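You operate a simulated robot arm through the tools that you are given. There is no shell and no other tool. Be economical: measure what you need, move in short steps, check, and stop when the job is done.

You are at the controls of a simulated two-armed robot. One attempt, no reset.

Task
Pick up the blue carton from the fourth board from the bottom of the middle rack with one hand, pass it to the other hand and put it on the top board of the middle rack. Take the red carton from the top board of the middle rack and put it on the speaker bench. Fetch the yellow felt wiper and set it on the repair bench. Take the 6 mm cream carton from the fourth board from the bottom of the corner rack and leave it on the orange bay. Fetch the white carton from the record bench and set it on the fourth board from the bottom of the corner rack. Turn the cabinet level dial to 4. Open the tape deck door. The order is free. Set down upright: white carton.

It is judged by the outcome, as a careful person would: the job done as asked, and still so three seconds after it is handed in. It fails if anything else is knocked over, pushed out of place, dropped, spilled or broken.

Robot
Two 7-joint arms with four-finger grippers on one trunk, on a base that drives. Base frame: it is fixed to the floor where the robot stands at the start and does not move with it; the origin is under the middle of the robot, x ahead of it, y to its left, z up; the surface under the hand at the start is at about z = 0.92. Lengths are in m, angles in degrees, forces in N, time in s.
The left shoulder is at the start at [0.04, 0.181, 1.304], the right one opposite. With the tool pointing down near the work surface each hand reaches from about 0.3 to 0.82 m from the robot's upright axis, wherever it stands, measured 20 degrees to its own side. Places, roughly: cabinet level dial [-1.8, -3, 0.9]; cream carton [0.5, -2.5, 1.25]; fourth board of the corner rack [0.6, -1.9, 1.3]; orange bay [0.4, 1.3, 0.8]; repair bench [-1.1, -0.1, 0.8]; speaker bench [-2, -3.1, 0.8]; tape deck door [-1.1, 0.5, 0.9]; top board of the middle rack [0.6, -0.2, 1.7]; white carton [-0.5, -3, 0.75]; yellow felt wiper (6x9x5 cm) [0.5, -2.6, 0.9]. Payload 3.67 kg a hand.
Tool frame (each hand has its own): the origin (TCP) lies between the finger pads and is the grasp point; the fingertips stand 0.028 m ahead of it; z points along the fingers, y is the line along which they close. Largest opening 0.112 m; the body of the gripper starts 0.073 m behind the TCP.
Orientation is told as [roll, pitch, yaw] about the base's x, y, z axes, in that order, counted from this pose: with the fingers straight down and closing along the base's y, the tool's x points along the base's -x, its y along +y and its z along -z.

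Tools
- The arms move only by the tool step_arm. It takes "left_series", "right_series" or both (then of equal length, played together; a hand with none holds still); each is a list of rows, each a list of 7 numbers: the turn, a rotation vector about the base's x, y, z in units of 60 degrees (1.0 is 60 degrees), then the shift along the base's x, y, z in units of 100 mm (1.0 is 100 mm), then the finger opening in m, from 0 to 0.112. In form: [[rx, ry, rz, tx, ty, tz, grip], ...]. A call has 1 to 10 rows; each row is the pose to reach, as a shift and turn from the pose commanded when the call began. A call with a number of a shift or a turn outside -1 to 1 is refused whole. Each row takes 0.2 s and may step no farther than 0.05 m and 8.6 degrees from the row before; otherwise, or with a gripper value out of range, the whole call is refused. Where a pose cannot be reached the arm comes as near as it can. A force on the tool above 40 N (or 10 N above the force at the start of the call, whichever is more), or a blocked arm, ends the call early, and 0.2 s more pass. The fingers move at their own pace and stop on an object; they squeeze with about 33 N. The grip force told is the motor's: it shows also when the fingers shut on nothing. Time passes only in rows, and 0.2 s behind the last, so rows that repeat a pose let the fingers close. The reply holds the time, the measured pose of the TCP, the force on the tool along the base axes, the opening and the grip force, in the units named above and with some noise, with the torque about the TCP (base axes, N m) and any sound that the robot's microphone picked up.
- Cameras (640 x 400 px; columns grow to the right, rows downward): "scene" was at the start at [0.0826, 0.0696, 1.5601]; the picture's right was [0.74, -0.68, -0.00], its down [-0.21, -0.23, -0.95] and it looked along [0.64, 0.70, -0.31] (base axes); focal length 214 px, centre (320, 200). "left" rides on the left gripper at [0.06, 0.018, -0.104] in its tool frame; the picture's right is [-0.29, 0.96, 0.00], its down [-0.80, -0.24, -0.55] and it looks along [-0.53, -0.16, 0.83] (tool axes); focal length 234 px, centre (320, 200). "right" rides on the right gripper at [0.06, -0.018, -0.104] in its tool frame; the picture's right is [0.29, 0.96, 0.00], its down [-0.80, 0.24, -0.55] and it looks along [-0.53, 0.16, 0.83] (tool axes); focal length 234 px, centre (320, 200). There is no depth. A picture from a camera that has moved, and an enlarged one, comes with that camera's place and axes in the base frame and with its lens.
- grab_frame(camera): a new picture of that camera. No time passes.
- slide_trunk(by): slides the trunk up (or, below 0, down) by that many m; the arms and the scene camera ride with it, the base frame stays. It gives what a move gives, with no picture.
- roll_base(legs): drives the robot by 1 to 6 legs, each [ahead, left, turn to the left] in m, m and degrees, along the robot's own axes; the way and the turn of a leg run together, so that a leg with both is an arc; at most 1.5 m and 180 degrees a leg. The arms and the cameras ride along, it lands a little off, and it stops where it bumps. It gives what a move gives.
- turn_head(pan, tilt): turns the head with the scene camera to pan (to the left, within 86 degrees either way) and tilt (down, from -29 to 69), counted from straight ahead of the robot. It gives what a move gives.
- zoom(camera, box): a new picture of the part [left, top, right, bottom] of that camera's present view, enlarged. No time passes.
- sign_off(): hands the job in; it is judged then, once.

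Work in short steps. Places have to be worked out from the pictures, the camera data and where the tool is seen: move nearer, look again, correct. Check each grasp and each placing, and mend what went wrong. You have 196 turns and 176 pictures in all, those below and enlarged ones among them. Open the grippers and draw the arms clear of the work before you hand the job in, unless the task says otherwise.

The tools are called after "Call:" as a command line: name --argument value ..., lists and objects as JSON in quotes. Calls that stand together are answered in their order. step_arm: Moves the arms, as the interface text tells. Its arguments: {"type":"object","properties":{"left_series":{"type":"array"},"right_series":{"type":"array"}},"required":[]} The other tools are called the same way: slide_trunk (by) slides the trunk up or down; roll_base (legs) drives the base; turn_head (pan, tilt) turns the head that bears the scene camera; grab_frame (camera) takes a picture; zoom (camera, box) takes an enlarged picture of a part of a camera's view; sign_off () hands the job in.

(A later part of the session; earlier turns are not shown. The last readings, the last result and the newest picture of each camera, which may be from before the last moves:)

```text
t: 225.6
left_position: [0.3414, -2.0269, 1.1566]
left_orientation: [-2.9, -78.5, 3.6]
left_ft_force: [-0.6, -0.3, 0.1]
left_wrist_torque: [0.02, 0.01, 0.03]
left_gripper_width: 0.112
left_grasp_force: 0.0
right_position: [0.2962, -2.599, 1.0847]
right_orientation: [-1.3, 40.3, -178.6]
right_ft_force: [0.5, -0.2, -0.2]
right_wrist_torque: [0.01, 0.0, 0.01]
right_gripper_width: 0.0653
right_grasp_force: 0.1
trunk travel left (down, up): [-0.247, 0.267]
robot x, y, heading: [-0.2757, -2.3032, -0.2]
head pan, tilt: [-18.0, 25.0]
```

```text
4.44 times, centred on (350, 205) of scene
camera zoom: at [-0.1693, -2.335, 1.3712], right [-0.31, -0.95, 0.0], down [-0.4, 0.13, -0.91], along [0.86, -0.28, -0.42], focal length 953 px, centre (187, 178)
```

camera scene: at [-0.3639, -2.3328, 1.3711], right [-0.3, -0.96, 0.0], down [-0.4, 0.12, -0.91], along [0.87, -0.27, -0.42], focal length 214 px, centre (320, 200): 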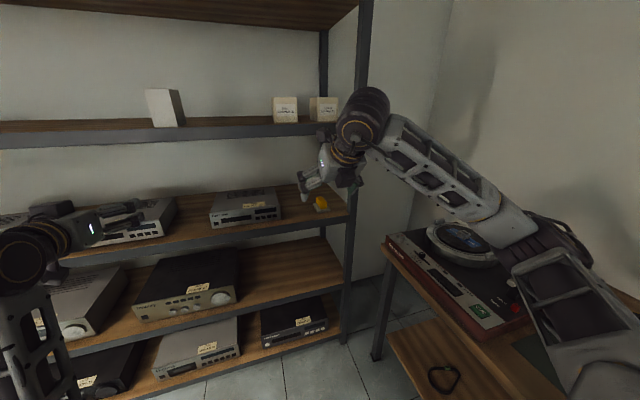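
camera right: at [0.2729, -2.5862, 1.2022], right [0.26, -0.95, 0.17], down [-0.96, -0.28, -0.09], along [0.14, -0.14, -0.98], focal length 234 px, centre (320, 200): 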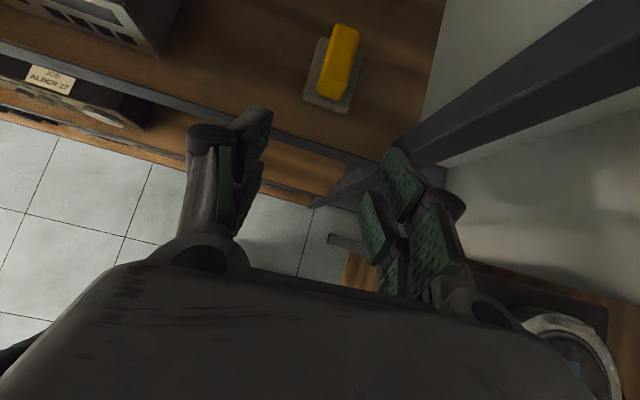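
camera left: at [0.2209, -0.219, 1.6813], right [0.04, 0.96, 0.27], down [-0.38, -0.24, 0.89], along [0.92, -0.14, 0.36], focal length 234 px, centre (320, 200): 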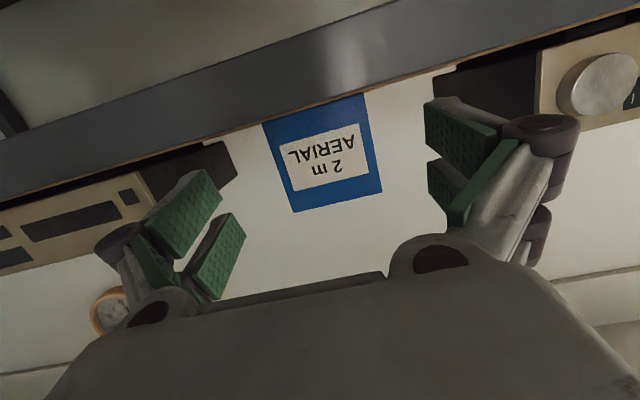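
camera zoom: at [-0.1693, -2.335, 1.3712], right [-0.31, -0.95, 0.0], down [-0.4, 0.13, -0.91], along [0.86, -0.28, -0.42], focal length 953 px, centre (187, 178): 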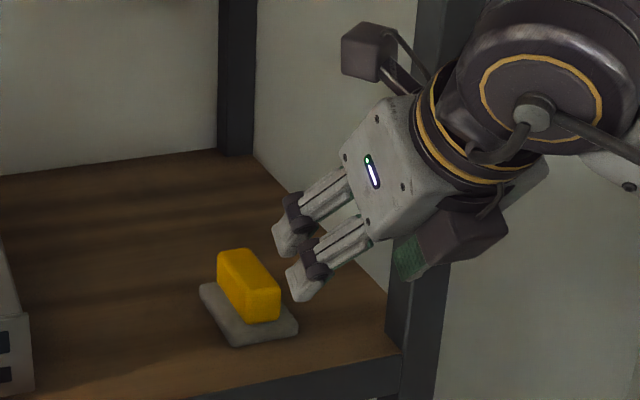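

Handle centre refined to (0.467,−2.600), axis ~5°. Move in along the finger line and close.

Call:
step_arm --right_series '[[0, 0, 0.03, 0.35, 0, 0, 0.065], [0, 0, 0.06, 0.7, -0.02, 0, 0.065]]'

Call:
step_arm --right_series '[[0, 0, 0, 0.3, 0, -0.35, 0.065], [0, 0, 0, 0.6, 0, -0.7, 0.065], [0, 0, 0, 0.85, 0, -1, 0.065]]'

Call:
grab_frame --camera "right"

Call:
zoom --camera "scene" --box '[290, 160, 410, 250]'

```text
t: 226.2
left_position: [0.3427, -2.0263, 1.1558]
left_orientation: [-3.1, -78.4, 3.9]
left_ft_force: [0.9, -0.6, -0.7]
left_wrist_torque: [-0.01, 0.02, -0.04]
left_gripper_width: 0.1121
left_grasp_force: 0.1
right_position: [0.3697, -2.6014, 1.0848]
right_orientation: [-1.2, 40.1, -175.1]
right_ft_force: [-0.2, 0.6, -0.1]
right_wrist_torque: [0.01, 0.0, 0.05]
right_gripper_width: 0.065
right_grasp_force: 0.0
trunk travel left (down, up): [-0.247, 0.267]
robot x, y, heading: [-0.2748, -2.3071, -0.3]
head pan, tilt: [-18.0, 25.0]
```

```text
t: 227.0
left_position: [0.3439, -2.0269, 1.1553]
left_orientation: [-3.1, -78.5, 3.9]
left_ft_force: [-0.8, -0.9, -0.3]
left_wrist_torque: [-0.02, 0.0, -0.01]
left_gripper_width: 0.1121
left_grasp_force: 0.2
right_position: [0.4559, -2.6036, 0.9842]
right_orientation: [-1.1, 40.0, -175.1]
right_ft_force: [-0.3, 0.5, 0.2]
right_wrist_torque: [0.02, 0.03, -0.01]
right_gripper_width: 0.0648
right_grasp_force: 0.1
trunk travel left (down, up): [-0.247, 0.267]
robot x, y, heading: [-0.2757, -2.3046, 0.0]
head pan, tilt: [-18.0, 25.0]
```

```text
61 pictures are left
camera right: at [0.4324, -2.59, 1.1017], right [0.32, -0.93, 0.17], down [-0.94, -0.33, -0.09], along [0.14, -0.13, -0.98], focal length 234 px, centre (320, 200)
```

right: 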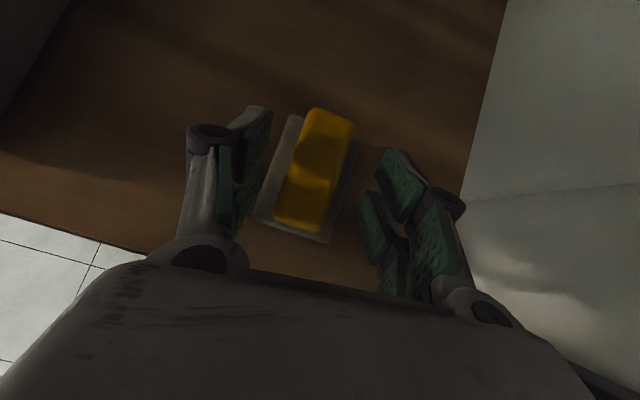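

```text
4.44 times, centred on (350, 205) of scene
camera zoom: at [-0.167, -2.3336, 1.371], right [-0.31, -0.95, 0.0], down [-0.4, 0.13, -0.91], along [0.86, -0.28, -0.42], focal length 953 px, centre (187, 178)
```

zoom: 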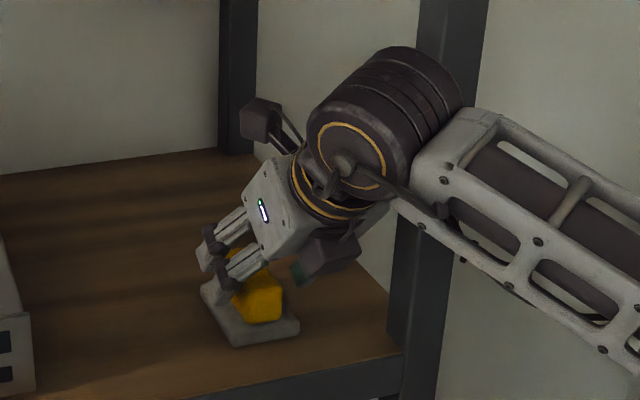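

Call:
step_arm --right_series '[[0, 0, 0, 0.08, 0.02, -0.13, 0.065], [0, 0, 0, 0.12, 0.02, -0.26, 0.065], [0, 0, 0, 0.12, 0.02, -0.26, 0.01], [0, 0, 0, 0.12, 0.02, -0.26, 0.01], [0, 0, 0, 0.12, 0.02, -0.26, 0.01]]'

Call:
step_arm --right_series '[[0, 0, 0, 0, 0, 0.2, 0.01], [0, 0, 0, 0, 0, 0.5, 0.01], [0, 0, 0, -0.4, 0, 0.7, 0.01], [0, 0, 0, -0.8, 0, 0.8, 0.01]]'

Call:
grab_frame --camera "right"

```text
t: 228.2
left_position: [0.3424, -2.0261, 1.1564]
left_orientation: [-3.0, -78.5, 3.9]
left_ft_force: [0.3, -0.5, 0.6]
left_wrist_torque: [0.03, 0.01, 0.0]
left_gripper_width: 0.1121
left_grasp_force: 0.1
right_position: [0.465, -2.6011, 0.9595]
right_orientation: [-1.2, 40.1, -175.0]
right_ft_force: [-0.4, -0.4, 0.1]
right_wrist_torque: [0.01, 0.02, 0.0]
right_gripper_width: 0.0601
right_grasp_force: 33.3
trunk travel left (down, up): [-0.247, 0.267]
robot x, y, heading: [-0.2775, -2.3087, -0.4]
head pan, tilt: [-18.0, 25.0]
```

```text
t: 229.2
left_position: [0.3422, -2.0256, 1.1565]
left_orientation: [-3.3, -78.4, 4.0]
left_ft_force: [0.6, 0.5, 0.4]
left_wrist_torque: [-0.01, 0.02, 0.0]
left_gripper_width: 0.1121
left_grasp_force: 0.1
right_position: [0.3845, -2.6003, 1.0392]
right_orientation: [-1.2, 40.1, -175.0]
right_ft_force: [-0.3, -0.3, 0.0]
right_wrist_torque: [-0.02, -0.02, -0.04]
right_gripper_width: 0.0598
right_grasp_force: 33.1
trunk travel left (down, up): [-0.247, 0.267]
robot x, y, heading: [-0.2767, -2.3045, 0.0]
head pan, tilt: [-18.0, 25.0]
```

```text
59 pictures are left
camera right: at [0.3619, -2.5874, 1.1568], right [0.32, -0.93, 0.17], down [-0.94, -0.33, -0.09], along [0.14, -0.13, -0.98], focal length 234 px, centre (320, 200)
```

right: 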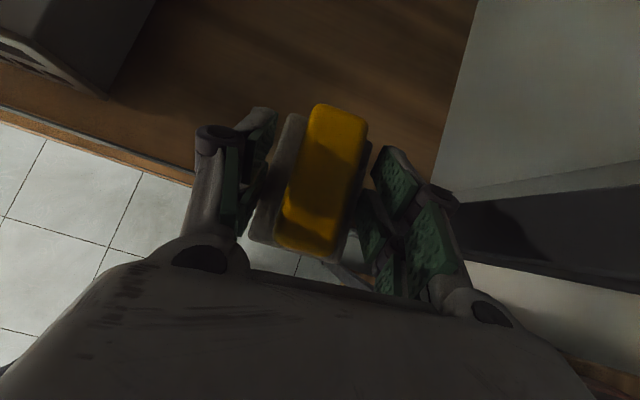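

Wiper is held (60 mm across its felt). Withdraw it, raise the trunk, and tip the left hand to −60° for the cream carton.

Call:
step_arm --right_series '[[0, 0, 0, -0.4, 0, 0, 0.01], [0, 0, 0, -0.8, 0, 0, 0.01], [0, 0, 0, -1, 0, 0, 0.01]]' --left_series '[[0, 0.1, 0, -0.3, 0, 0, 0.112], [0, 0.2, 0, -0.6, 0, 0, 0.112], [0, 0.3, 0, -0.8, 0, 0, 0.112]]'

Call:
step_arm --right_series '[[0, 0, 0, -0.4, -0.1, 0, 0.01], [0, 0, 0, -0.8, -0.2, 0, 0.01], [0, 0, 0, -1, -0.3, 0, 0.01]]'

Call:
slide_trunk --by 0.22

Call:
step_arm --left_series '[[0, 0, 0, -0.1, -0.4, 0, 0.112], [0, 0, 0, -0.2, -0.8, 0, 0.112], [0, 0, 0, -0.3, -1, 0, 0.112]]' --right_series '[[0, 0, 0, 0, 0, -0.4, 0.01], [0, 0, 0, 0, 0, -0.8, 0.01], [0, 0, 0, 0, 0, -1, 0.01]]'

Call:
grab_frame --camera "scene"

Call:
grab_frame --camera "left"

```text
t: 230.0
left_position: [0.2607, -2.0248, 1.1561]
left_orientation: [-0.8, -60.3, 1.6]
left_ft_force: [-0.4, -0.3, -0.3]
left_wrist_torque: [0.01, 0.04, -0.01]
left_gripper_width: 0.1121
left_grasp_force: 0.0
right_position: [0.2857, -2.5979, 1.038]
right_orientation: [-1.2, 40.0, -175.0]
right_ft_force: [-0.6, 0.3, -1.2]
right_wrist_torque: [0.0, 0.03, -0.01]
right_gripper_width: 0.0596
right_grasp_force: 33.5
trunk travel left (down, up): [-0.247, 0.267]
robot x, y, heading: [-0.2762, -2.3048, -0.0]
head pan, tilt: [-18.0, 25.0]
```

```text
t: 230.8
left_position: [0.2618, -2.0255, 1.1583]
left_orientation: [-0.8, -60.6, 1.5]
left_ft_force: [-0.6, 0.8, 0.9]
left_wrist_torque: [0.03, -0.01, -0.01]
left_gripper_width: 0.1118
left_grasp_force: 0.0
right_position: [0.1837, -2.627, 1.0393]
right_orientation: [-1.3, 40.2, -175.0]
right_ft_force: [-0.7, -0.1, -0.3]
right_wrist_torque: [-0.01, -0.02, -0.04]
right_gripper_width: 0.0596
right_grasp_force: 32.6
trunk travel left (down, up): [-0.247, 0.267]
robot x, y, heading: [-0.2743, -2.3046, -0.3]
head pan, tilt: [-18.0, 25.0]
```

```text
t: 233.1
left_position: [0.2616, -2.0246, 1.3775]
left_orientation: [-0.7, -60.5, 1.6]
left_ft_force: [0.1, 0.3, 1.0]
left_wrist_torque: [-0.03, -0.02, -0.02]
left_gripper_width: 0.1119
left_grasp_force: 0.0
right_position: [0.1848, -2.6293, 1.2583]
right_orientation: [-1.2, 40.1, -174.9]
right_ft_force: [-0.1, 0.4, -0.4]
right_wrist_torque: [0.0, -0.02, 0.03]
right_gripper_width: 0.0597
right_grasp_force: 33.0
trunk travel left (down, up): [-0.467, 0.047]
robot x, y, heading: [-0.2762, -2.3084, 0.1]
head pan, tilt: [-18.0, 25.0]
```

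```text
t: 233.9
left_position: [0.2327, -2.1269, 1.3781]
left_orientation: [-0.6, -60.4, 1.6]
left_ft_force: [0.4, 0.5, 0.1]
left_wrist_torque: [0.0, 0.0, 0.01]
left_gripper_width: 0.1121
left_grasp_force: 0.2
right_position: [0.1894, -2.6303, 1.1578]
right_orientation: [-1.4, 40.0, -175.1]
right_ft_force: [0.1, 0.0, -2.3]
right_wrist_torque: [-0.02, -0.03, 0.02]
right_gripper_width: 0.0598
right_grasp_force: 33.2
right hand out of reach, approached as far as the arm can: row 1, 2, 3
trunk travel left (down, up): [-0.467, 0.047]
robot x, y, heading: [-0.275, -2.3063, -0.1]
head pan, tilt: [-18.0, 25.0]
```

```text
58 pictures are left
camera scene: at [-0.1687, -2.3341, 1.5913], right [-0.31, -0.95, 0.0], down [-0.4, 0.13, -0.91], along [0.86, -0.28, -0.42], focal length 214 px, centre (320, 200)
```

scene: 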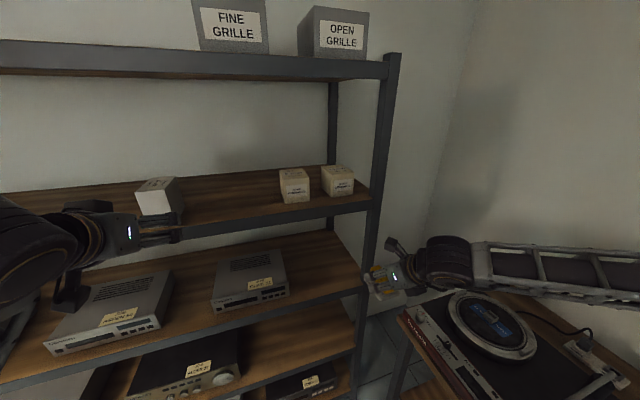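

```text
57 pictures are left
camera left: at [0.1138, -2.1099, 1.3774], right [0.12, 0.96, 0.25], down [-0.08, -0.24, 0.97], along [0.99, -0.14, 0.05], focal length 234 px, centre (320, 200)
```

left: 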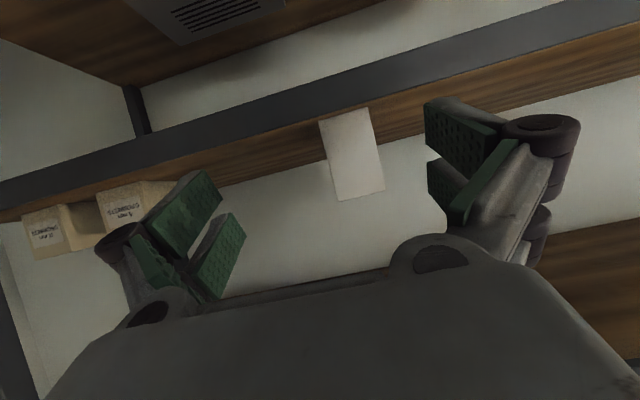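

Shift the left hand across to y≈−2.46.

Call:
step_arm --left_series '[[0, 0, 0, 0, -0.4, 0, 0.108], [0, 0, 0, 0, -0.8, 0, 0.108], [0, 0, 0, 0, -1, 0, 0.108]]'

Call:
step_arm --left_series '[[0, 0, 0, 0, -0.4, 0, 0.108], [0, 0, 0, 0, -0.8, 0, 0.108], [0, 0, 0, 0, -1, 0, 0.108]]'

Call:
step_arm --left_series '[[0, 0, 0, 0, -0.4, 0, 0.108], [0, 0, 0, 0, -0.8, 0, 0.108], [0, 0, 0, 0, -1, 0, 0.108]]'

Call:
grab_frame --camera "left"

Call:
zoom --camera "scene" --box '[240, 140, 380, 220]'

```text
t: 234.7
left_position: [0.2306, -2.2264, 1.3774]
left_orientation: [-0.6, -60.5, 1.7]
left_ft_force: [-0.2, 0.7, 0.2]
left_wrist_torque: [0.02, -0.01, -0.02]
left_gripper_width: 0.1079
left_grasp_force: 0.1
right_position: [0.1902, -2.6309, 1.1577]
right_orientation: [-1.2, 39.9, -175.0]
right_ft_force: [-0.2, 0.9, -1.2]
right_wrist_torque: [0.03, 0.01, -0.01]
right_gripper_width: 0.0595
right_grasp_force: 33.1
trunk travel left (down, up): [-0.467, 0.047]
robot x, y, heading: [-0.2763, -2.3047, -0.1]
head pan, tilt: [-18.0, 25.0]
```

```text
t: 235.5
left_position: [0.2315, -2.3272, 1.3784]
left_orientation: [-0.6, -60.4, 1.7]
left_ft_force: [-0.1, -0.1, -0.3]
left_wrist_torque: [0.01, 0.01, 0.02]
left_gripper_width: 0.1078
left_grasp_force: 0.1
right_position: [0.1904, -2.6311, 1.1576]
right_orientation: [-1.3, 39.8, -175.0]
right_ft_force: [0.0, 0.3, -0.8]
right_wrist_torque: [0.04, -0.03, -0.01]
right_gripper_width: 0.0592
right_grasp_force: 33.0
trunk travel left (down, up): [-0.467, 0.047]
robot x, y, heading: [-0.2734, -2.3028, -0.5]
head pan, tilt: [-18.0, 25.0]
```

```text
t: 236.3
left_position: [0.2326, -2.4249, 1.3776]
left_orientation: [-0.7, -60.5, 1.5]
left_ft_force: [0.1, 0.0, 0.8]
left_wrist_torque: [0.01, 0.02, 0.01]
left_gripper_width: 0.1081
left_grasp_force: 0.0
right_position: [0.1898, -2.6305, 1.1592]
right_orientation: [-1.2, 39.9, -175.0]
right_ft_force: [0.6, 1.1, -0.9]
right_wrist_torque: [0.0, 0.01, 0.04]
right_gripper_width: 0.0597
right_grasp_force: 33.6
trunk travel left (down, up): [-0.467, 0.047]
robot x, y, heading: [-0.277, -2.3037, -0.4]
head pan, tilt: [-18.0, 25.0]
```

```text
56 pictures are left
camera left: at [0.1137, -2.4085, 1.3766], right [0.12, 0.96, 0.24], down [-0.09, -0.24, 0.97], along [0.99, -0.14, 0.05], focal length 234 px, centre (320, 200)
```

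left: 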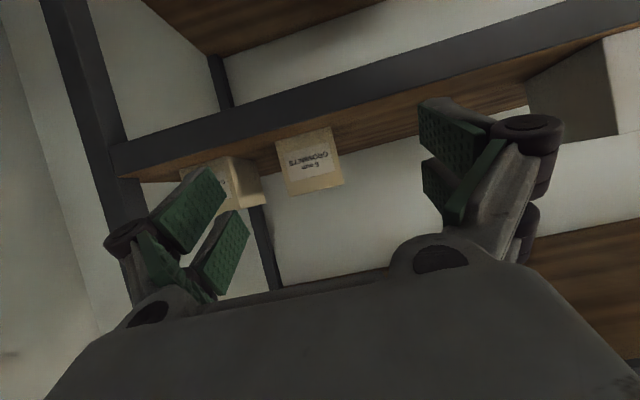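

```text
4.57 times, centred on (310, 180) of scene
camera zoom: at [-0.1683, -2.3333, 1.5913], right [-0.31, -0.95, 0.0], down [-0.4, 0.13, -0.91], along [0.86, -0.28, -0.42], focal length 980 px, centre (366, 291)
```

zoom: 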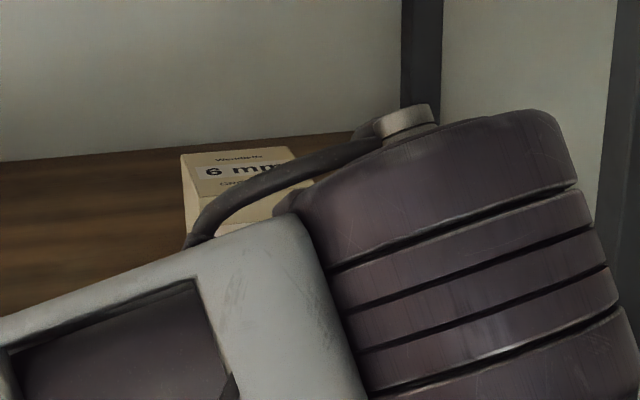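

Cream front x≈0.455, y −2.416…−2.502, top z≈1.378. Approach in stages.

Call:
step_arm --left_series '[[0, 0, 0, 0.3, -0.15, -0.1, 0.108], [0, 0, 0, 0.65, -0.34, -0.2, 0.108], [0, 0, 0, 1, -0.34, -0.33, 0.108]]'

Call:
step_arm --left_series '[[0, 0, 0, 0.3, 0, 0, 0.108], [0, 0, 0, 0.6, 0, 0, 0.108]]'

Call:
grab_frame --camera "left"

```text
t: 237.1
left_position: [0.3344, -2.4591, 1.3421]
left_orientation: [-0.7, -60.5, 1.6]
left_ft_force: [-0.2, 0.2, 0.0]
left_wrist_torque: [0.01, 0.02, 0.03]
left_gripper_width: 0.108
left_grasp_force: 0.1
right_position: [0.1897, -2.6301, 1.1587]
right_orientation: [-1.2, 39.8, -174.9]
right_ft_force: [0.1, -1.2, -0.7]
right_wrist_torque: [0.02, 0.03, -0.01]
right_gripper_width: 0.0593
right_grasp_force: 32.8
trunk travel left (down, up): [-0.467, 0.047]
robot x, y, heading: [-0.2752, -2.3004, -0.0]
head pan, tilt: [-18.0, 25.0]
```

```text
t: 237.7
left_position: [0.3931, -2.4576, 1.342]
left_orientation: [-0.5, -60.4, 1.6]
left_ft_force: [0.5, 0.0, -0.5]
left_wrist_torque: [0.01, 0.0, 0.02]
left_gripper_width: 0.1076
left_grasp_force: 0.1
right_position: [0.1915, -2.6315, 1.1584]
right_orientation: [-1.3, 39.9, -175.0]
right_ft_force: [-0.2, -0.3, -0.8]
right_wrist_torque: [-0.01, 0.0, -0.01]
right_gripper_width: 0.0596
right_grasp_force: 32.9
trunk travel left (down, up): [-0.467, 0.047]
robot x, y, heading: [-0.2727, -2.3063, 0.0]
head pan, tilt: [-18.0, 25.0]
```

```text
54 pictures are left
camera left: at [0.2742, -2.4413, 1.3413], right [0.13, 0.96, 0.25], down [-0.08, -0.24, 0.97], along [0.99, -0.14, 0.05], focal length 234 px, centre (320, 200)
```

left: 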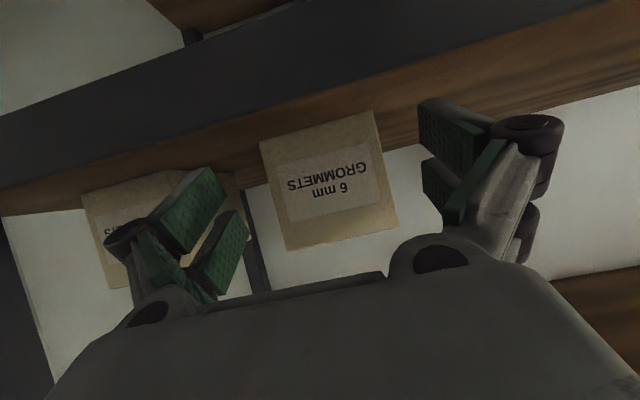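

Aligned. Advance 0.095 m and close.

Call:
step_arm --left_series '[[0, 0, 0, 0.35, 0, 0, 0.108], [0, 0, 0, 0.7, 0, 0, 0.108], [0, 0, 0, 0.95, 0, 0, 0.108], [0, 0, 0, 0.95, 0, 0, 0.05], [0, 0, 0, 0.95, 0, 0, 0.05], [0, 0, 0, 0.95, 0, 0, 0.05]]'

Call:
step_arm --left_series '[[0, 0, 0, 0, 0, 0.15, 0.05], [0, 0, 0, 0, 0, 0.35, 0.05], [0, 0, 0, -0.4, 0, 0.4, 0.05], [0, 0, 0, -0.7, 0, 0.4, 0.05], [0, 0, 0, -1, 0, 0.4, 0.05]]'

Call:
grab_frame --camera "left"

```text
t: 239.1
left_position: [0.4845, -2.4594, 1.3466]
left_orientation: [-0.7, -60.7, 1.6]
left_ft_force: [0.3, -0.6, 10.9]
left_wrist_torque: [-0.29, 0.01, -0.24]
left_gripper_width: 0.0861
left_grasp_force: 32.9
right_position: [0.1887, -2.6307, 1.1582]
right_orientation: [-1.3, 40.0, -175.0]
right_ft_force: [0.6, 0.0, -1.4]
right_wrist_torque: [0.0, -0.05, -0.01]
right_gripper_width: 0.0595
right_grasp_force: 33.3
trunk travel left (down, up): [-0.467, 0.047]
robot x, y, heading: [-0.2748, -2.3051, 0.1]
head pan, tilt: [-18.0, 25.0]
```

```text
t: 240.3
left_position: [0.3844, -2.4593, 1.3844]
left_orientation: [-0.6, -60.5, 1.5]
left_ft_force: [-0.5, -0.9, -1.1]
left_wrist_torque: [-0.02, 0.05, 0.0]
left_gripper_width: 0.0799
left_grasp_force: 32.8
right_position: [0.1911, -2.6313, 1.158]
right_orientation: [-1.2, 40.0, -175.0]
right_ft_force: [-1.2, -0.3, -0.8]
right_wrist_torque: [-0.04, -0.01, 0.02]
right_gripper_width: 0.0591
right_grasp_force: 32.7
trunk travel left (down, up): [-0.467, 0.047]
robot x, y, heading: [-0.2757, -2.3084, -0.3]
head pan, tilt: [-18.0, 25.0]
```

```text
53 pictures are left
camera left: at [0.2668, -2.4426, 1.3827], right [0.12, 0.96, 0.25], down [-0.09, -0.24, 0.97], along [0.99, -0.14, 0.05], focal length 234 px, centre (320, 200)
```

left: 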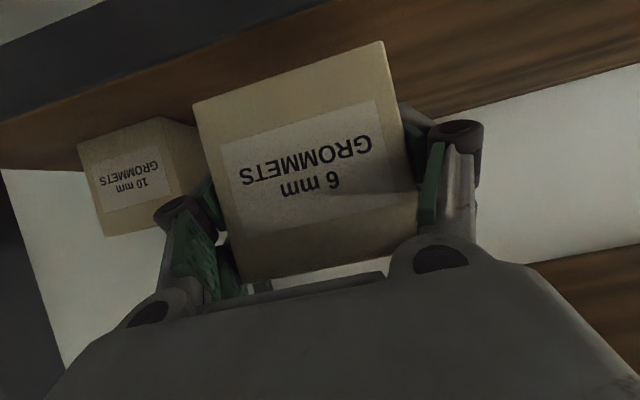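

Cream 6 mm is held; right hand has the wiper. Back away 0.25 m and strafe left along the corridor toward the orange bay.

Call:
roll_base --legs '[[-0.25, 0, 0], [0, 1.4, 0]]'

Call:
roll_base --legs '[[0, 1.3, 0]]'

Call:
turn_head --pan 40 --tilt 35

Call:
grab_frame --camera "scene"

```text
t: 249.0
left_position: [0.1469, -1.0537, 1.3836]
left_orientation: [-0.6, -60.5, 1.0]
left_ft_force: [0.4, 0.5, -0.9]
left_wrist_torque: [0.0, 0.06, -0.01]
left_gripper_width: 0.0796
left_grasp_force: 32.7
right_position: [-0.0518, -1.2248, 1.1571]
right_orientation: [-1.3, 40.0, -175.4]
right_ft_force: [-0.1, -0.3, -1.3]
right_wrist_torque: [-0.03, 0.01, -0.03]
right_gripper_width: 0.0592
right_grasp_force: 33.0
trunk travel left (down, up): [-0.467, 0.047]
robot x, y, heading: [-0.514, -0.8947, -0.8]
head pan, tilt: [-18.0, 25.0]
```

```text
t: 255.8
left_position: [0.1594, 0.262, 1.383]
left_orientation: [-0.7, -60.5, 1.2]
left_ft_force: [0.3, 0.8, -1.0]
left_wrist_torque: [-0.03, 0.04, 0.0]
left_gripper_width: 0.0796
left_grasp_force: 32.5
right_position: [-0.0368, 0.0913, 1.1585]
right_orientation: [-1.3, 40.0, -175.4]
right_ft_force: [0.8, 0.0, -1.0]
right_wrist_torque: [0.0, 0.0, -0.05]
right_gripper_width: 0.0589
right_grasp_force: 33.1
trunk travel left (down, up): [-0.467, 0.047]
robot x, y, heading: [-0.5062, 0.4228, -0.7]
head pan, tilt: [-18.0, 25.0]
```

```text
t: 257.1
left_position: [0.1599, 0.2634, 1.3833]
left_orientation: [-0.6, -60.4, 1.2]
left_ft_force: [0.5, 1.0, -1.8]
left_wrist_torque: [-0.01, 0.02, -0.01]
left_gripper_width: 0.0798
left_grasp_force: 33.4
right_position: [-0.0379, 0.093, 1.1589]
right_orientation: [-1.3, 39.9, -175.3]
right_ft_force: [1.6, -0.1, -1.0]
right_wrist_torque: [-0.02, -0.04, 0.01]
right_gripper_width: 0.0592
right_grasp_force: 32.6
trunk travel left (down, up): [-0.467, 0.047]
robot x, y, heading: [-0.4999, 0.4189, -0.7]
head pan, tilt: [40.0, 35.0]
```

```text
52 pictures are left
camera scene: at [-0.4137, 0.4773, 1.5755], right [0.64, -0.77, 0.0], down [-0.44, -0.36, -0.82], along [0.63, 0.52, -0.57], focal length 214 px, centre (320, 200)
```

scene: 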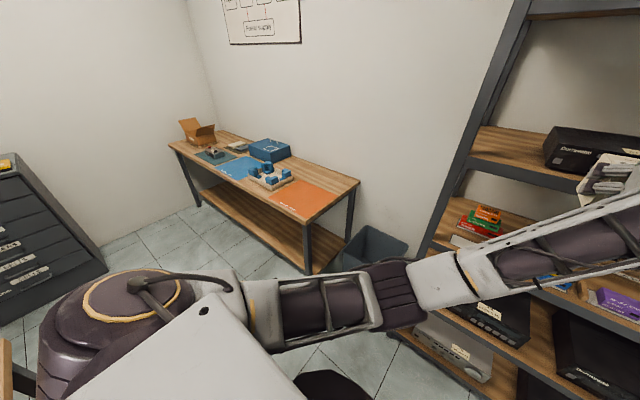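

Orange bay spans x 0.26–0.62, y 1.16–1.51 (z≈0.765). Strafe left 0.78 m, then forward 0.22 m.

Call:
roll_base --legs '[[0, 0.78, 0.7], [0.22, 0, 0]]'

Call:
step_arm --left_series '[[0, 0, 0, 0, 0.4, 0, 0.05], [0, 0, 0, 0, 0.8, 0, 0.05], [0, 0, 0, 0, 1, 0, 0.05]]'

Call:
step_arm --left_series '[[0, 0, 0, 0, 0.4, 0, 0.05], [0, 0, 0, 0, 0.8, 0, 0.05], [0, 0, 0, 0, 1, 0, 0.05]]'

Call:
slide_trunk --by -0.25

Call:
turn_head --pan 10 --tilt 40

Call:
grab_frame --camera "scene"

```text
t: 262.8
left_position: [0.3769, 1.0881, 1.3837]
left_orientation: [-0.6, -60.7, 3.2]
left_ft_force: [-0.7, -0.9, -2.3]
left_wrist_torque: [-0.02, 0.02, 0.0]
left_gripper_width: 0.0796
left_grasp_force: 32.9
right_position: [0.1855, 0.9106, 1.1592]
right_orientation: [-1.4, 40.0, -173.4]
right_ft_force: [0.6, 0.7, -1.2]
right_wrist_torque: [-0.02, 0.02, 0.02]
right_gripper_width: 0.0591
right_grasp_force: 32.9
trunk travel left (down, up): [-0.467, 0.047]
robot x, y, heading: [-0.2862, 1.2215, 1.4]
head pan, tilt: [40.0, 35.0]
```

```text
t: 263.6
left_position: [0.3796, 1.1876, 1.3825]
left_orientation: [-0.5, -60.3, 3.1]
left_ft_force: [0.7, 0.1, -2.0]
left_wrist_torque: [0.02, 0.01, -0.01]
left_gripper_width: 0.0796
left_grasp_force: 33.1
right_position: [0.1877, 0.9103, 1.1581]
right_orientation: [-1.3, 40.0, -173.4]
right_ft_force: [0.6, 0.9, -0.6]
right_wrist_torque: [0.01, 0.02, 0.02]
right_gripper_width: 0.059
right_grasp_force: 32.9
trunk travel left (down, up): [-0.467, 0.047]
robot x, y, heading: [-0.2848, 1.2182, 1.2]
head pan, tilt: [40.0, 35.0]
```

```text
t: 264.4
left_position: [0.3768, 1.2872, 1.384]
left_orientation: [-0.5, -60.5, 3.1]
left_ft_force: [0.4, 0.0, -1.0]
left_wrist_torque: [0.0, 0.05, 0.01]
left_gripper_width: 0.0799
left_grasp_force: 33.2
right_position: [0.1867, 0.9098, 1.1584]
right_orientation: [-1.3, 39.8, -173.4]
right_ft_force: [0.8, 0.6, -1.1]
right_wrist_torque: [0.01, 0.02, -0.01]
right_gripper_width: 0.059
right_grasp_force: 32.9
trunk travel left (down, up): [-0.467, 0.047]
robot x, y, heading: [-0.2847, 1.2247, 1.4]
head pan, tilt: [40.0, 35.0]
```

```text
t: 266.9
left_position: [0.3776, 1.2877, 1.134]
left_orientation: [-0.8, -60.4, 3.2]
left_ft_force: [-0.2, 1.1, -1.8]
left_wrist_torque: [0.03, 0.04, 0.02]
left_gripper_width: 0.0797
left_grasp_force: 32.3
right_position: [0.1864, 0.9105, 0.9073]
right_orientation: [-1.2, 40.0, -173.4]
right_ft_force: [-0.2, -0.4, -0.4]
right_wrist_torque: [-0.01, -0.02, 0.01]
right_gripper_width: 0.0592
right_grasp_force: 32.7
trunk travel left (down, up): [-0.217, 0.297]
robot x, y, heading: [-0.2876, 1.22, 1.6]
head pan, tilt: [40.0, 35.0]
```

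```text
t: 267.9
left_position: [0.3775, 1.2876, 1.1346]
left_orientation: [-0.7, -60.5, 3.1]
left_ft_force: [-0.4, -0.8, -1.8]
left_wrist_torque: [0.01, 0.01, -0.01]
left_gripper_width: 0.0798
left_grasp_force: 33.1
right_position: [0.1856, 0.9098, 0.9087]
right_orientation: [-1.2, 39.9, -173.4]
right_ft_force: [0.4, 0.4, 0.6]
right_wrist_torque: [0.01, 0.0, 0.0]
right_gripper_width: 0.0591
right_grasp_force: 32.7
trunk travel left (down, up): [-0.217, 0.297]
robot x, y, heading: [-0.2901, 1.2212, 1.3]
head pan, tilt: [10.0, 40.0]
```

```text
51 pictures are left
camera scene: at [-0.1853, 1.2406, 1.318], right [0.2, -0.98, 0.0], down [-0.63, -0.13, -0.77], along [0.75, 0.15, -0.64], focal length 214 px, centre (320, 200)
```

scene: 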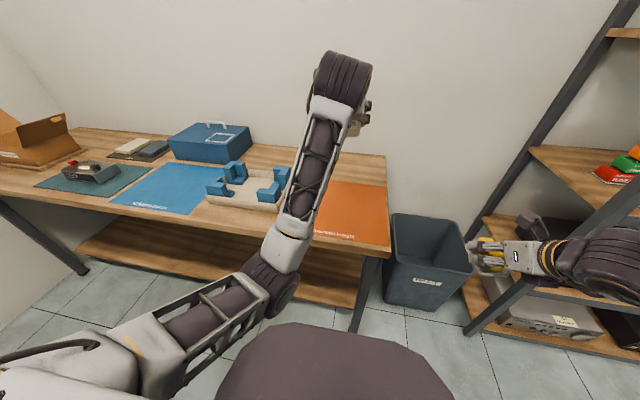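

Bay is under the left hand. Shift 3 cm ahead and lower.

Call:
step_arm --left_series '[[0, 0, 0, 0.1, 0, -0.4, 0.05], [0, 0, 0, 0.2, 0, -0.8, 0.05], [0, 0, 0, 0.3, 0, -1, 0.05]]'

Call:
step_arm --left_series '[[0, 0, 0, 0, 0, -0.4, 0.05], [0, 0, 0, 0, 0, -0.8, 0.05], [0, 0, 0, 0, 0, -1, 0.05]]'

Call:
step_arm --left_series '[[0, 0, 0, 0, 0, -0.3, 0.05], [0, 0, 0, 0, 0, -0.55, 0.05], [0, 0, 0, 0, 0, -0.75, 0.05], [0, 0, 0, 0, 0, -0.85, 0.05], [0, 0, 0, 0, 0, -0.93, 0.05]]'

Call:
grab_frame --camera "left"

```text
t: 268.7
left_position: [0.4087, 1.2889, 1.0328]
left_orientation: [-0.6, -60.4, 3.2]
left_ft_force: [0.6, -0.4, -0.9]
left_wrist_torque: [0.02, 0.02, 0.0]
left_gripper_width: 0.0797
left_grasp_force: 33.1
right_position: [0.1877, 0.9108, 0.9084]
right_orientation: [-1.3, 39.9, -173.4]
right_ft_force: [-0.1, -0.4, -1.0]
right_wrist_torque: [-0.03, 0.0, 0.0]
right_gripper_width: 0.0591
right_grasp_force: 33.2
trunk travel left (down, up): [-0.217, 0.297]
robot x, y, heading: [-0.29, 1.223, 1.6]
head pan, tilt: [10.0, 40.0]
```

```text
t: 269.7
left_position: [0.414, 1.2882, 0.9599]
left_orientation: [-1.3, -62.3, 3.9]
left_ft_force: [-0.2, -0.1, -1.6]
left_wrist_torque: [0.02, 0.03, -0.01]
left_gripper_width: 0.0799
left_grasp_force: 32.8
right_position: [0.1861, 0.9108, 0.9089]
right_orientation: [-1.2, 40.0, -173.3]
right_ft_force: [0.6, 0.0, -1.0]
right_wrist_torque: [-0.01, 0.01, -0.01]
right_gripper_width: 0.059
right_grasp_force: 33.0
trunk travel left (down, up): [-0.217, 0.297]
robot x, y, heading: [-0.2864, 1.221, 1.5]
head pan, tilt: [10.0, 40.0]
stopped in row 3 (left hand): the arm was blocked; the commanded pose is now the measured one
```

```text
t: 270.7
left_position: [0.4392, 1.2903, 0.9747]
left_orientation: [-3.0, -70.6, 5.5]
left_ft_force: [0.0, 0.8, -1.2]
left_wrist_torque: [-0.04, 0.05, -0.01]
left_gripper_width: 0.0798
left_grasp_force: 32.6
right_position: [0.1864, 0.9101, 0.9076]
right_orientation: [-1.3, 39.9, -173.4]
right_ft_force: [-0.4, 0.1, 0.0]
right_wrist_torque: [0.02, -0.01, -0.01]
right_gripper_width: 0.0592
right_grasp_force: 32.6
trunk travel left (down, up): [-0.217, 0.297]
robot x, y, heading: [-0.2873, 1.2235, 1.4]
head pan, tilt: [10.0, 40.0]
stopped in row 4 (left hand): the arm was blocked; the commanded pose is now the measured one
```

```text
50 pictures are left
camera left: at [0.3214, 1.3029, 0.9532], right [0.05, 0.97, 0.26], down [-0.25, -0.24, 0.94], along [0.97, -0.11, 0.23], focal length 234 px, centre (320, 200)
```

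left: 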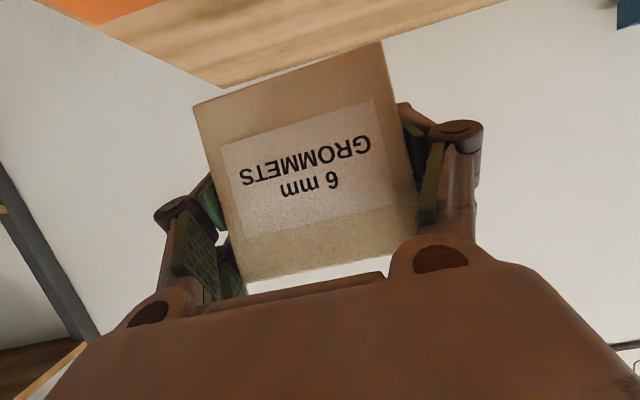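

The left arm hit a joint limit going low. Restore its tilt a bit higher, then lower with the trunk instead.

Call:
step_arm --left_series '[[0, 0.06, 0, -0.1, 0, 0.2, 0.05], [0, 0.12, 0, -0.2, 0, 0.4, 0.05], [0, 0.17, 0, -0.3, 0, 0.6, 0.05]]'

Call:
slide_trunk --by -0.13

Call:
grab_frame --camera "scene"

Call:
grab_frame --camera "left"

```text
t: 271.5
left_position: [0.4098, 1.3039, 1.0315]
left_orientation: [1.9, -60.6, 2.4]
left_ft_force: [-0.5, 1.4, -0.9]
left_wrist_torque: [0.01, -0.01, 0.02]
left_gripper_width: 0.0796
left_grasp_force: 33.5
right_position: [0.1861, 0.9095, 0.9081]
right_orientation: [-1.3, 39.9, -173.4]
right_ft_force: [0.1, 0.2, -0.8]
right_wrist_torque: [-0.01, 0.03, 0.03]
right_gripper_width: 0.059
right_grasp_force: 33.1
trunk travel left (down, up): [-0.217, 0.297]
robot x, y, heading: [-0.2879, 1.2198, 1.7]
head pan, tilt: [10.0, 40.0]
```

```text
t: 273.0
left_position: [0.4102, 1.3008, 0.9294]
left_orientation: [0.2, -62.8, 3.5]
left_ft_force: [-0.1, -0.6, -0.2]
left_wrist_torque: [0.04, 0.05, 0.02]
left_gripper_width: 0.0797
left_grasp_force: 33.9
right_position: [0.1863, 0.9105, 0.7777]
right_orientation: [-1.2, 40.0, -173.4]
right_ft_force: [-0.9, -0.3, -0.9]
right_wrist_torque: [0.03, 0.01, -0.01]
right_gripper_width: 0.0588
right_grasp_force: 32.7
trunk travel left (down, up): [-0.087, 0.427]
robot x, y, heading: [-0.2896, 1.2192, 1.8]
head pan, tilt: [10.0, 40.0]
```

```text
49 pictures are left
camera scene: at [-0.1857, 1.2406, 1.1869], right [0.2, -0.98, 0.0], down [-0.63, -0.13, -0.77], along [0.75, 0.15, -0.64], focal length 214 px, centre (320, 200)
```

scene: 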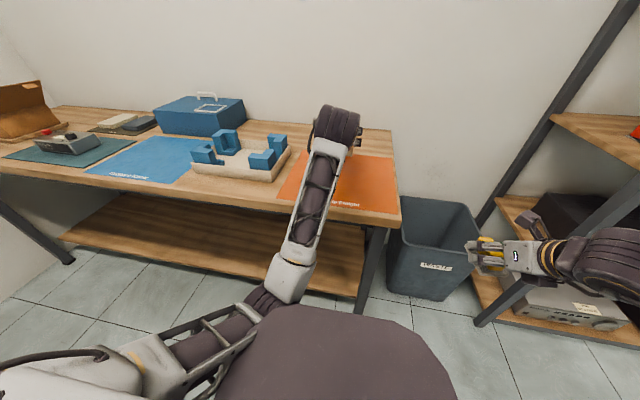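

```text
48 pictures are left
camera left: at [0.2916, 1.3119, 0.9225], right [0.07, 0.96, 0.26], down [-0.11, -0.25, 0.96], along [0.99, -0.1, 0.09], focal length 234 px, centre (320, 200)
```

left: 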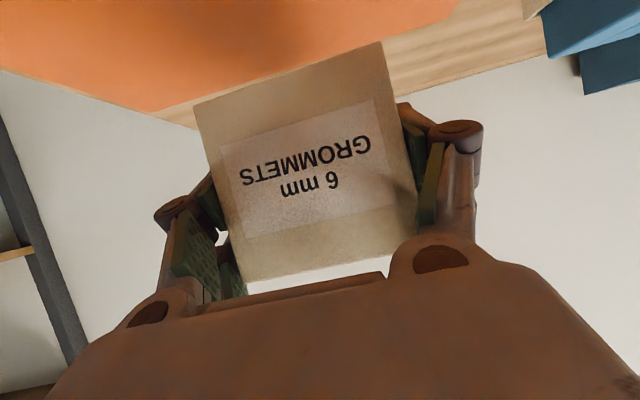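

The left forearm is resting on the bench's front edge (elbow too low). Raise the trunk 0.4 m so the arm reaches down from above.

Call:
slide_trunk --by 0.4

Call:
step_arm --left_series '[[-0.03, 0.02, -0.02, 0, 0, -0.4, 0.05], [-0.03, 0.03, -0.02, 0, 0, -0.8, 0.05], [-0.03, 0.03, -0.02, 0, 0, -1, 0.05]]'

Call:
step_arm --left_series '[[0, 0, 0, 0, 0, -0.4, 0.05], [0, 0, 0, 0, 0, -0.8, 0.05], [0, 0, 0, 0, 0, -1, 0.05]]'

Call:
step_arm --left_series '[[0, 0, 0, 0, 0, -0.4, 0.05], [0, 0, 0, 0, 0, -0.8, 0.05], [0, 0, 0, 0, 0, -1, 0.05]]'

Call:
grab_frame --camera "scene"

```text
t: 276.9
left_position: [0.4104, 1.3032, 1.3087]
left_orientation: [1.3, -61.2, 2.6]
left_ft_force: [0.1, -0.5, -1.2]
left_wrist_torque: [-0.02, 0.05, 0.02]
left_gripper_width: 0.0796
left_grasp_force: 33.0
right_position: [0.1863, 0.9107, 1.1776]
right_orientation: [-1.3, 40.0, -173.4]
right_ft_force: [0.5, 0.2, -0.1]
right_wrist_torque: [0.0, -0.01, 0.01]
right_gripper_width: 0.0592
right_grasp_force: 32.8
trunk travel left (down, up): [-0.487, 0.027]
robot x, y, heading: [-0.2871, 1.2222, 1.3]
head pan, tilt: [10.0, 40.0]
```

```text
t: 277.9
left_position: [0.4183, 1.3212, 1.2253]
left_orientation: [0.7, -61.2, 3.1]
left_ft_force: [-0.1, 0.1, -0.9]
left_wrist_torque: [-0.02, 0.04, 0.02]
left_gripper_width: 0.0797
left_grasp_force: 33.1
right_position: [0.1867, 0.9104, 1.1778]
right_orientation: [-1.3, 39.9, -173.4]
right_ft_force: [-0.3, -0.3, -1.2]
right_wrist_torque: [0.03, -0.01, 0.0]
right_gripper_width: 0.0591
right_grasp_force: 32.6
trunk travel left (down, up): [-0.487, 0.027]
robot x, y, heading: [-0.2882, 1.2234, 1.5]
head pan, tilt: [10.0, 40.0]
stopped in row 3 (left hand): the arm was blocked; the commanded pose is now the measured one
```

```text
t: 278.9
left_position: [0.43, 1.3406, 1.15]
left_orientation: [4.1, -63.7, 1.3]
left_ft_force: [0.2, 0.6, -1.4]
left_wrist_torque: [0.01, 0.01, 0.02]
left_gripper_width: 0.0796
left_grasp_force: 33.3
right_position: [0.1862, 0.9095, 1.1783]
right_orientation: [-1.3, 39.8, -173.5]
right_ft_force: [-0.2, 0.5, -0.4]
right_wrist_torque: [0.01, 0.0, 0.01]
right_gripper_width: 0.0591
right_grasp_force: 33.3
trunk travel left (down, up): [-0.487, 0.027]
robot x, y, heading: [-0.2897, 1.2212, 1.1]
head pan, tilt: [10.0, 40.0]
stopped in row 3 (left hand): the arm was blocked; the commanded pose is now the measured one
```

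```text
t: 279.7
left_position: [0.4366, 1.3596, 1.0539]
left_orientation: [7.9, -64.5, -1.5]
left_ft_force: [-0.5, 0.5, -0.4]
left_wrist_torque: [-0.02, 0.04, -0.01]
left_gripper_width: 0.0795
left_grasp_force: 33.0
right_position: [0.1851, 0.9103, 1.1779]
right_orientation: [-1.3, 39.9, -173.3]
right_ft_force: [0.5, 0.2, -0.7]
right_wrist_torque: [0.03, 0.03, -0.02]
right_gripper_width: 0.059
right_grasp_force: 33.2
trunk travel left (down, up): [-0.487, 0.027]
robot x, y, heading: [-0.2881, 1.2208, 1.5]
head pan, tilt: [10.0, 40.0]
```

```text
47 pictures are left
camera scene: at [-0.1852, 1.2403, 1.5878], right [0.2, -0.98, 0.0], down [-0.63, -0.13, -0.77], along [0.75, 0.15, -0.64], focal length 214 px, centre (320, 200)
```

scene: 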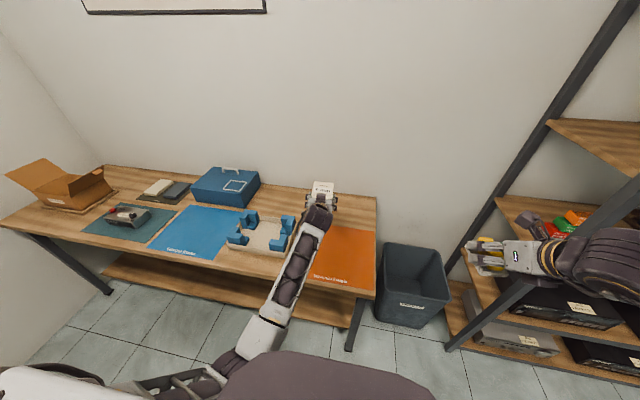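

The elbow seems to press against the robot's own body. Back the base 0.15 m while extending the left arm so the elbow comes free, correcting the tilt too.

Call:
roll_base --legs '[[-0.15, 0, 0]]'

Call:
step_arm --left_series '[[-0.02, 0.02, 0, 0.35, 0, 0.1, 0.05], [-0.04, 0.04, 0, 0.7, 0, 0.1, 0.05], [-0.057, 0.065, 0, 1, 0, 0.1, 0.05]]'

Call:
step_arm --left_series '[[0, 0, 0, 0.25, -0.15, -0.3, 0.05], [0, 0, 0, 0.4, -0.3, -0.6, 0.05], [0, 0, 0, 0.4, -0.5, -0.9, 0.05]]'

Call:
grab_frame --camera "scene"

```text
t: 281.1
left_position: [0.2878, 1.3528, 1.0495]
left_orientation: [7.9, -63.9, -1.7]
left_ft_force: [1.1, -0.1, -1.7]
left_wrist_torque: [0.01, 0.01, -0.01]
left_gripper_width: 0.08
left_grasp_force: 33.2
right_position: [0.0394, 0.9057, 1.177]
right_orientation: [-1.4, 39.8, -173.5]
right_ft_force: [-0.8, 0.1, -1.0]
right_wrist_torque: [0.01, 0.03, -0.02]
right_gripper_width: 0.0592
right_grasp_force: 33.1
trunk travel left (down, up): [-0.487, 0.027]
robot x, y, heading: [-0.4379, 1.2231, 1.4]
head pan, tilt: [10.0, 40.0]
```

```text
t: 281.9
left_position: [0.3849, 1.3503, 1.061]
left_orientation: [0.5, -60.0, 4.7]
left_ft_force: [0.0, 0.9, -2.5]
left_wrist_torque: [0.0, 0.05, 0.02]
left_gripper_width: 0.0799
left_grasp_force: 33.0
right_position: [0.0361, 0.9055, 1.1785]
right_orientation: [-1.3, 39.9, -173.4]
right_ft_force: [0.0, -0.1, -0.7]
right_wrist_torque: [-0.02, 0.0, 0.0]
right_gripper_width: 0.059
right_grasp_force: 32.8
trunk travel left (down, up): [-0.487, 0.027]
robot x, y, heading: [-0.4386, 1.2214, 1.2]
head pan, tilt: [10.0, 40.0]
```

```text
t: 282.7
left_position: [0.4261, 1.3026, 0.9721]
left_orientation: [0.7, -60.2, 4.6]
left_ft_force: [0.1, -0.4, -0.5]
left_wrist_torque: [-0.04, 0.04, -0.03]
left_gripper_width: 0.0797
left_grasp_force: 32.8
right_position: [0.0357, 0.9045, 1.178]
right_orientation: [-1.3, 39.8, -173.5]
right_ft_force: [-0.1, -0.4, 0.4]
right_wrist_torque: [0.02, 0.02, -0.01]
right_gripper_width: 0.0591
right_grasp_force: 32.8
trunk travel left (down, up): [-0.487, 0.027]
robot x, y, heading: [-0.4388, 1.219, 1.8]
head pan, tilt: [10.0, 40.0]
```

```text
46 pictures are left
camera scene: at [-0.3348, 1.2359, 1.5878], right [0.2, -0.98, 0.0], down [-0.63, -0.13, -0.77], along [0.75, 0.15, -0.64], focal length 214 px, centre (320, 200)
```

scene: 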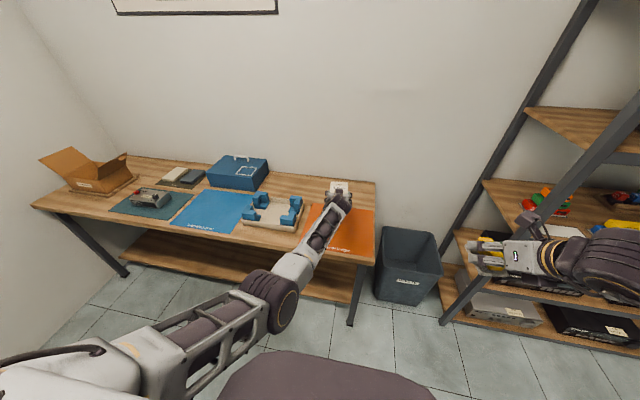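

Tilt is restored and the arm is freer. Continue lowering.

Call:
step_arm --left_series '[[0, 0, 0, 0, 0, -0.35, 0.05], [0, 0, 0, 0, 0, -0.7, 0.05], [0, 0, 0, 0, 0, -1, 0.05]]'

Call:
step_arm --left_series '[[0, 0, 0, 0, 0, -0.15, 0.05], [0, 0, 0, 0, 0, -0.3, 0.05], [0, 0, 0, 0, 0, -0.4, 0.05], [0, 0, 0, 0, 0, -0.48, 0.05], [0, 0, 0, 0, 0, -0.56, 0.05], [0, 0, 0, 0, 0, -0.62, 0.05]]'

Call:
zoom --camera "scene" --box '[240, 150, 400, 270]'

```text
t: 283.5
left_position: [0.4227, 1.3105, 0.8992]
left_orientation: [0.8, -60.1, 4.6]
left_ft_force: [1.8, 0.3, -1.0]
left_wrist_torque: [0.0, 0.05, -0.01]
left_gripper_width: 0.0798
left_grasp_force: 33.3
left hand out of reach, approached as far as the arm can: row 2, 3
right_position: [0.0364, 0.905, 1.1787]
right_orientation: [-1.3, 39.9, -173.5]
right_ft_force: [0.5, 0.4, -0.6]
right_wrist_torque: [-0.02, 0.02, 0.02]
right_gripper_width: 0.0591
right_grasp_force: 33.2
trunk travel left (down, up): [-0.487, 0.027]
robot x, y, heading: [-0.4411, 1.218, 1.2]
head pan, tilt: [10.0, 40.0]
```

```text
t: 284.9
left_position: [0.4088, 1.3252, 0.8669]
left_orientation: [0.9, -60.1, 4.6]
left_ft_force: [0.8, 0.0, -1.7]
left_wrist_torque: [-0.01, 0.03, 0.01]
left_gripper_width: 0.08
left_grasp_force: 32.9
left hand out of reach, approached as far as the arm can: row 1, 2, 3, 4, 5, 6
right_position: [0.036, 0.9047, 1.1778]
right_orientation: [-1.2, 39.8, -173.5]
right_ft_force: [0.4, -0.7, 0.3]
right_wrist_torque: [0.05, 0.01, 0.01]
right_gripper_width: 0.0593
right_grasp_force: 33.0
trunk travel left (down, up): [-0.487, 0.027]
robot x, y, heading: [-0.438, 1.2205, 1.3]
head pan, tilt: [10.0, 40.0]
```

```text
3.33 times, centred on (320, 210) of scene
camera zoom: at [-0.3345, 1.2369, 1.5878], right [0.2, -0.98, 0.0], down [-0.63, -0.13, -0.77], along [0.75, 0.15, -0.64], focal length 715 px, centre (320, 167)
```

zoom: 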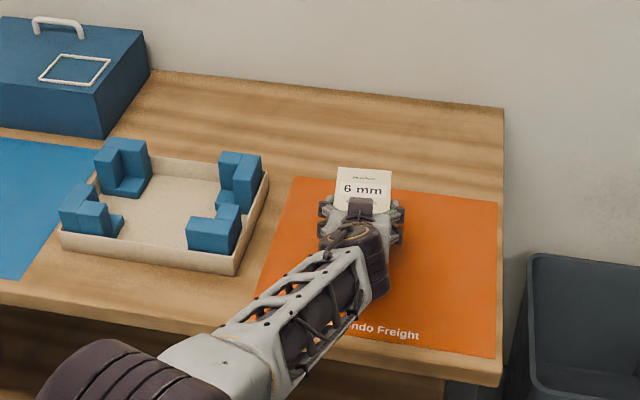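

Over the bay with the forearm clear above the bench. Lower with the trunk.

Call:
slide_trunk --by -0.035

Call:
slide_trunk --by -0.012

```text
t: 285.7
left_position: [0.4081, 1.3229, 0.8412]
left_orientation: [0.4, -60.8, 4.8]
left_ft_force: [0.9, 1.6, 34.1]
left_wrist_torque: [-0.79, -0.42, 0.14]
left_gripper_width: 0.08
left_grasp_force: 33.8
right_position: [0.0333, 0.9054, 1.1441]
right_orientation: [-1.2, 40.1, -173.5]
right_ft_force: [-1.1, -0.1, -1.2]
right_wrist_torque: [0.02, 0.01, 0.01]
right_gripper_width: 0.0593
right_grasp_force: 32.5
trunk travel left (down, up): [-0.452, 0.062]
robot x, y, heading: [-0.4378, 1.2217, 1.6]
head pan, tilt: [10.0, 40.0]
```

```text
t: 286.1
left_position: [0.4144, 1.3235, 0.8413]
left_orientation: [0.6, -61.1, 4.7]
left_ft_force: [-5.5, 1.0, 18.6]
left_wrist_torque: [-0.38, 0.76, -0.14]
left_gripper_width: 0.0799
left_grasp_force: 33.0
right_position: [0.0355, 0.9048, 1.138]
right_orientation: [-1.3, 39.9, -173.4]
right_ft_force: [0.9, -0.6, 0.0]
right_wrist_torque: [0.01, -0.01, 0.03]
right_gripper_width: 0.0592
right_grasp_force: 32.8
trunk travel left (down, up): [-0.447, 0.066]
robot x, y, heading: [-0.4338, 1.2158, 1.3]
head pan, tilt: [10.0, 40.0]
stopped: the force on the tool passed its limit at 46 N (the readings are from after the stop); the commanded pose is now the measured one
```

On the bay (contact). Open and withdraw back-and-up along the fingers.

Call:
step_arm --left_series '[[0, 0, 0, 0, 0, 0, 0.112], [0, 0, 0, 0, 0, 0, 0.112], [0, 0, 0, -0.2, 0, 0.12, 0.112], [0, 0, 0, -0.5, 0, 0.3, 0.112], [0, 0, 0, -0.9, 0, 0.5, 0.112]]'

Call:
grab_frame --camera "scene"

```text
t: 287.4
left_position: [0.3462, 1.3907, 0.9061]
left_orientation: [10.9, -63.2, -2.1]
left_ft_force: [0.2, 0.3, -0.4]
left_wrist_torque: [0.0, -0.03, 0.0]
left_gripper_width: 0.1117
left_grasp_force: 0.0
right_position: [0.0357, 0.906, 1.1386]
right_orientation: [-1.3, 40.0, -173.5]
right_ft_force: [0.7, -0.1, -0.5]
right_wrist_torque: [0.02, 0.01, -0.03]
right_gripper_width: 0.0588
right_grasp_force: 32.9
trunk travel left (down, up): [-0.447, 0.066]
robot x, y, heading: [-0.4408, 1.2202, 1.4]
head pan, tilt: [10.0, 40.0]
stopped in row 5 (left hand): the arm was blocked; the commanded pose is now the measured one
```

```text
44 pictures are left
camera scene: at [-0.3355, 1.2361, 1.5482], right [0.2, -0.98, 0.0], down [-0.63, -0.13, -0.77], along [0.75, 0.15, -0.64], focal length 214 px, centre (320, 200)
```

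scene: 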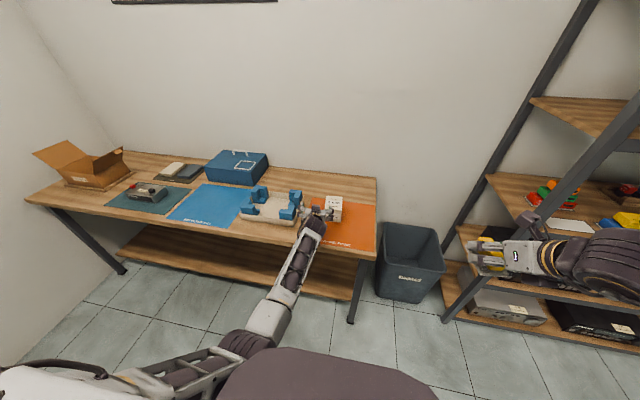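

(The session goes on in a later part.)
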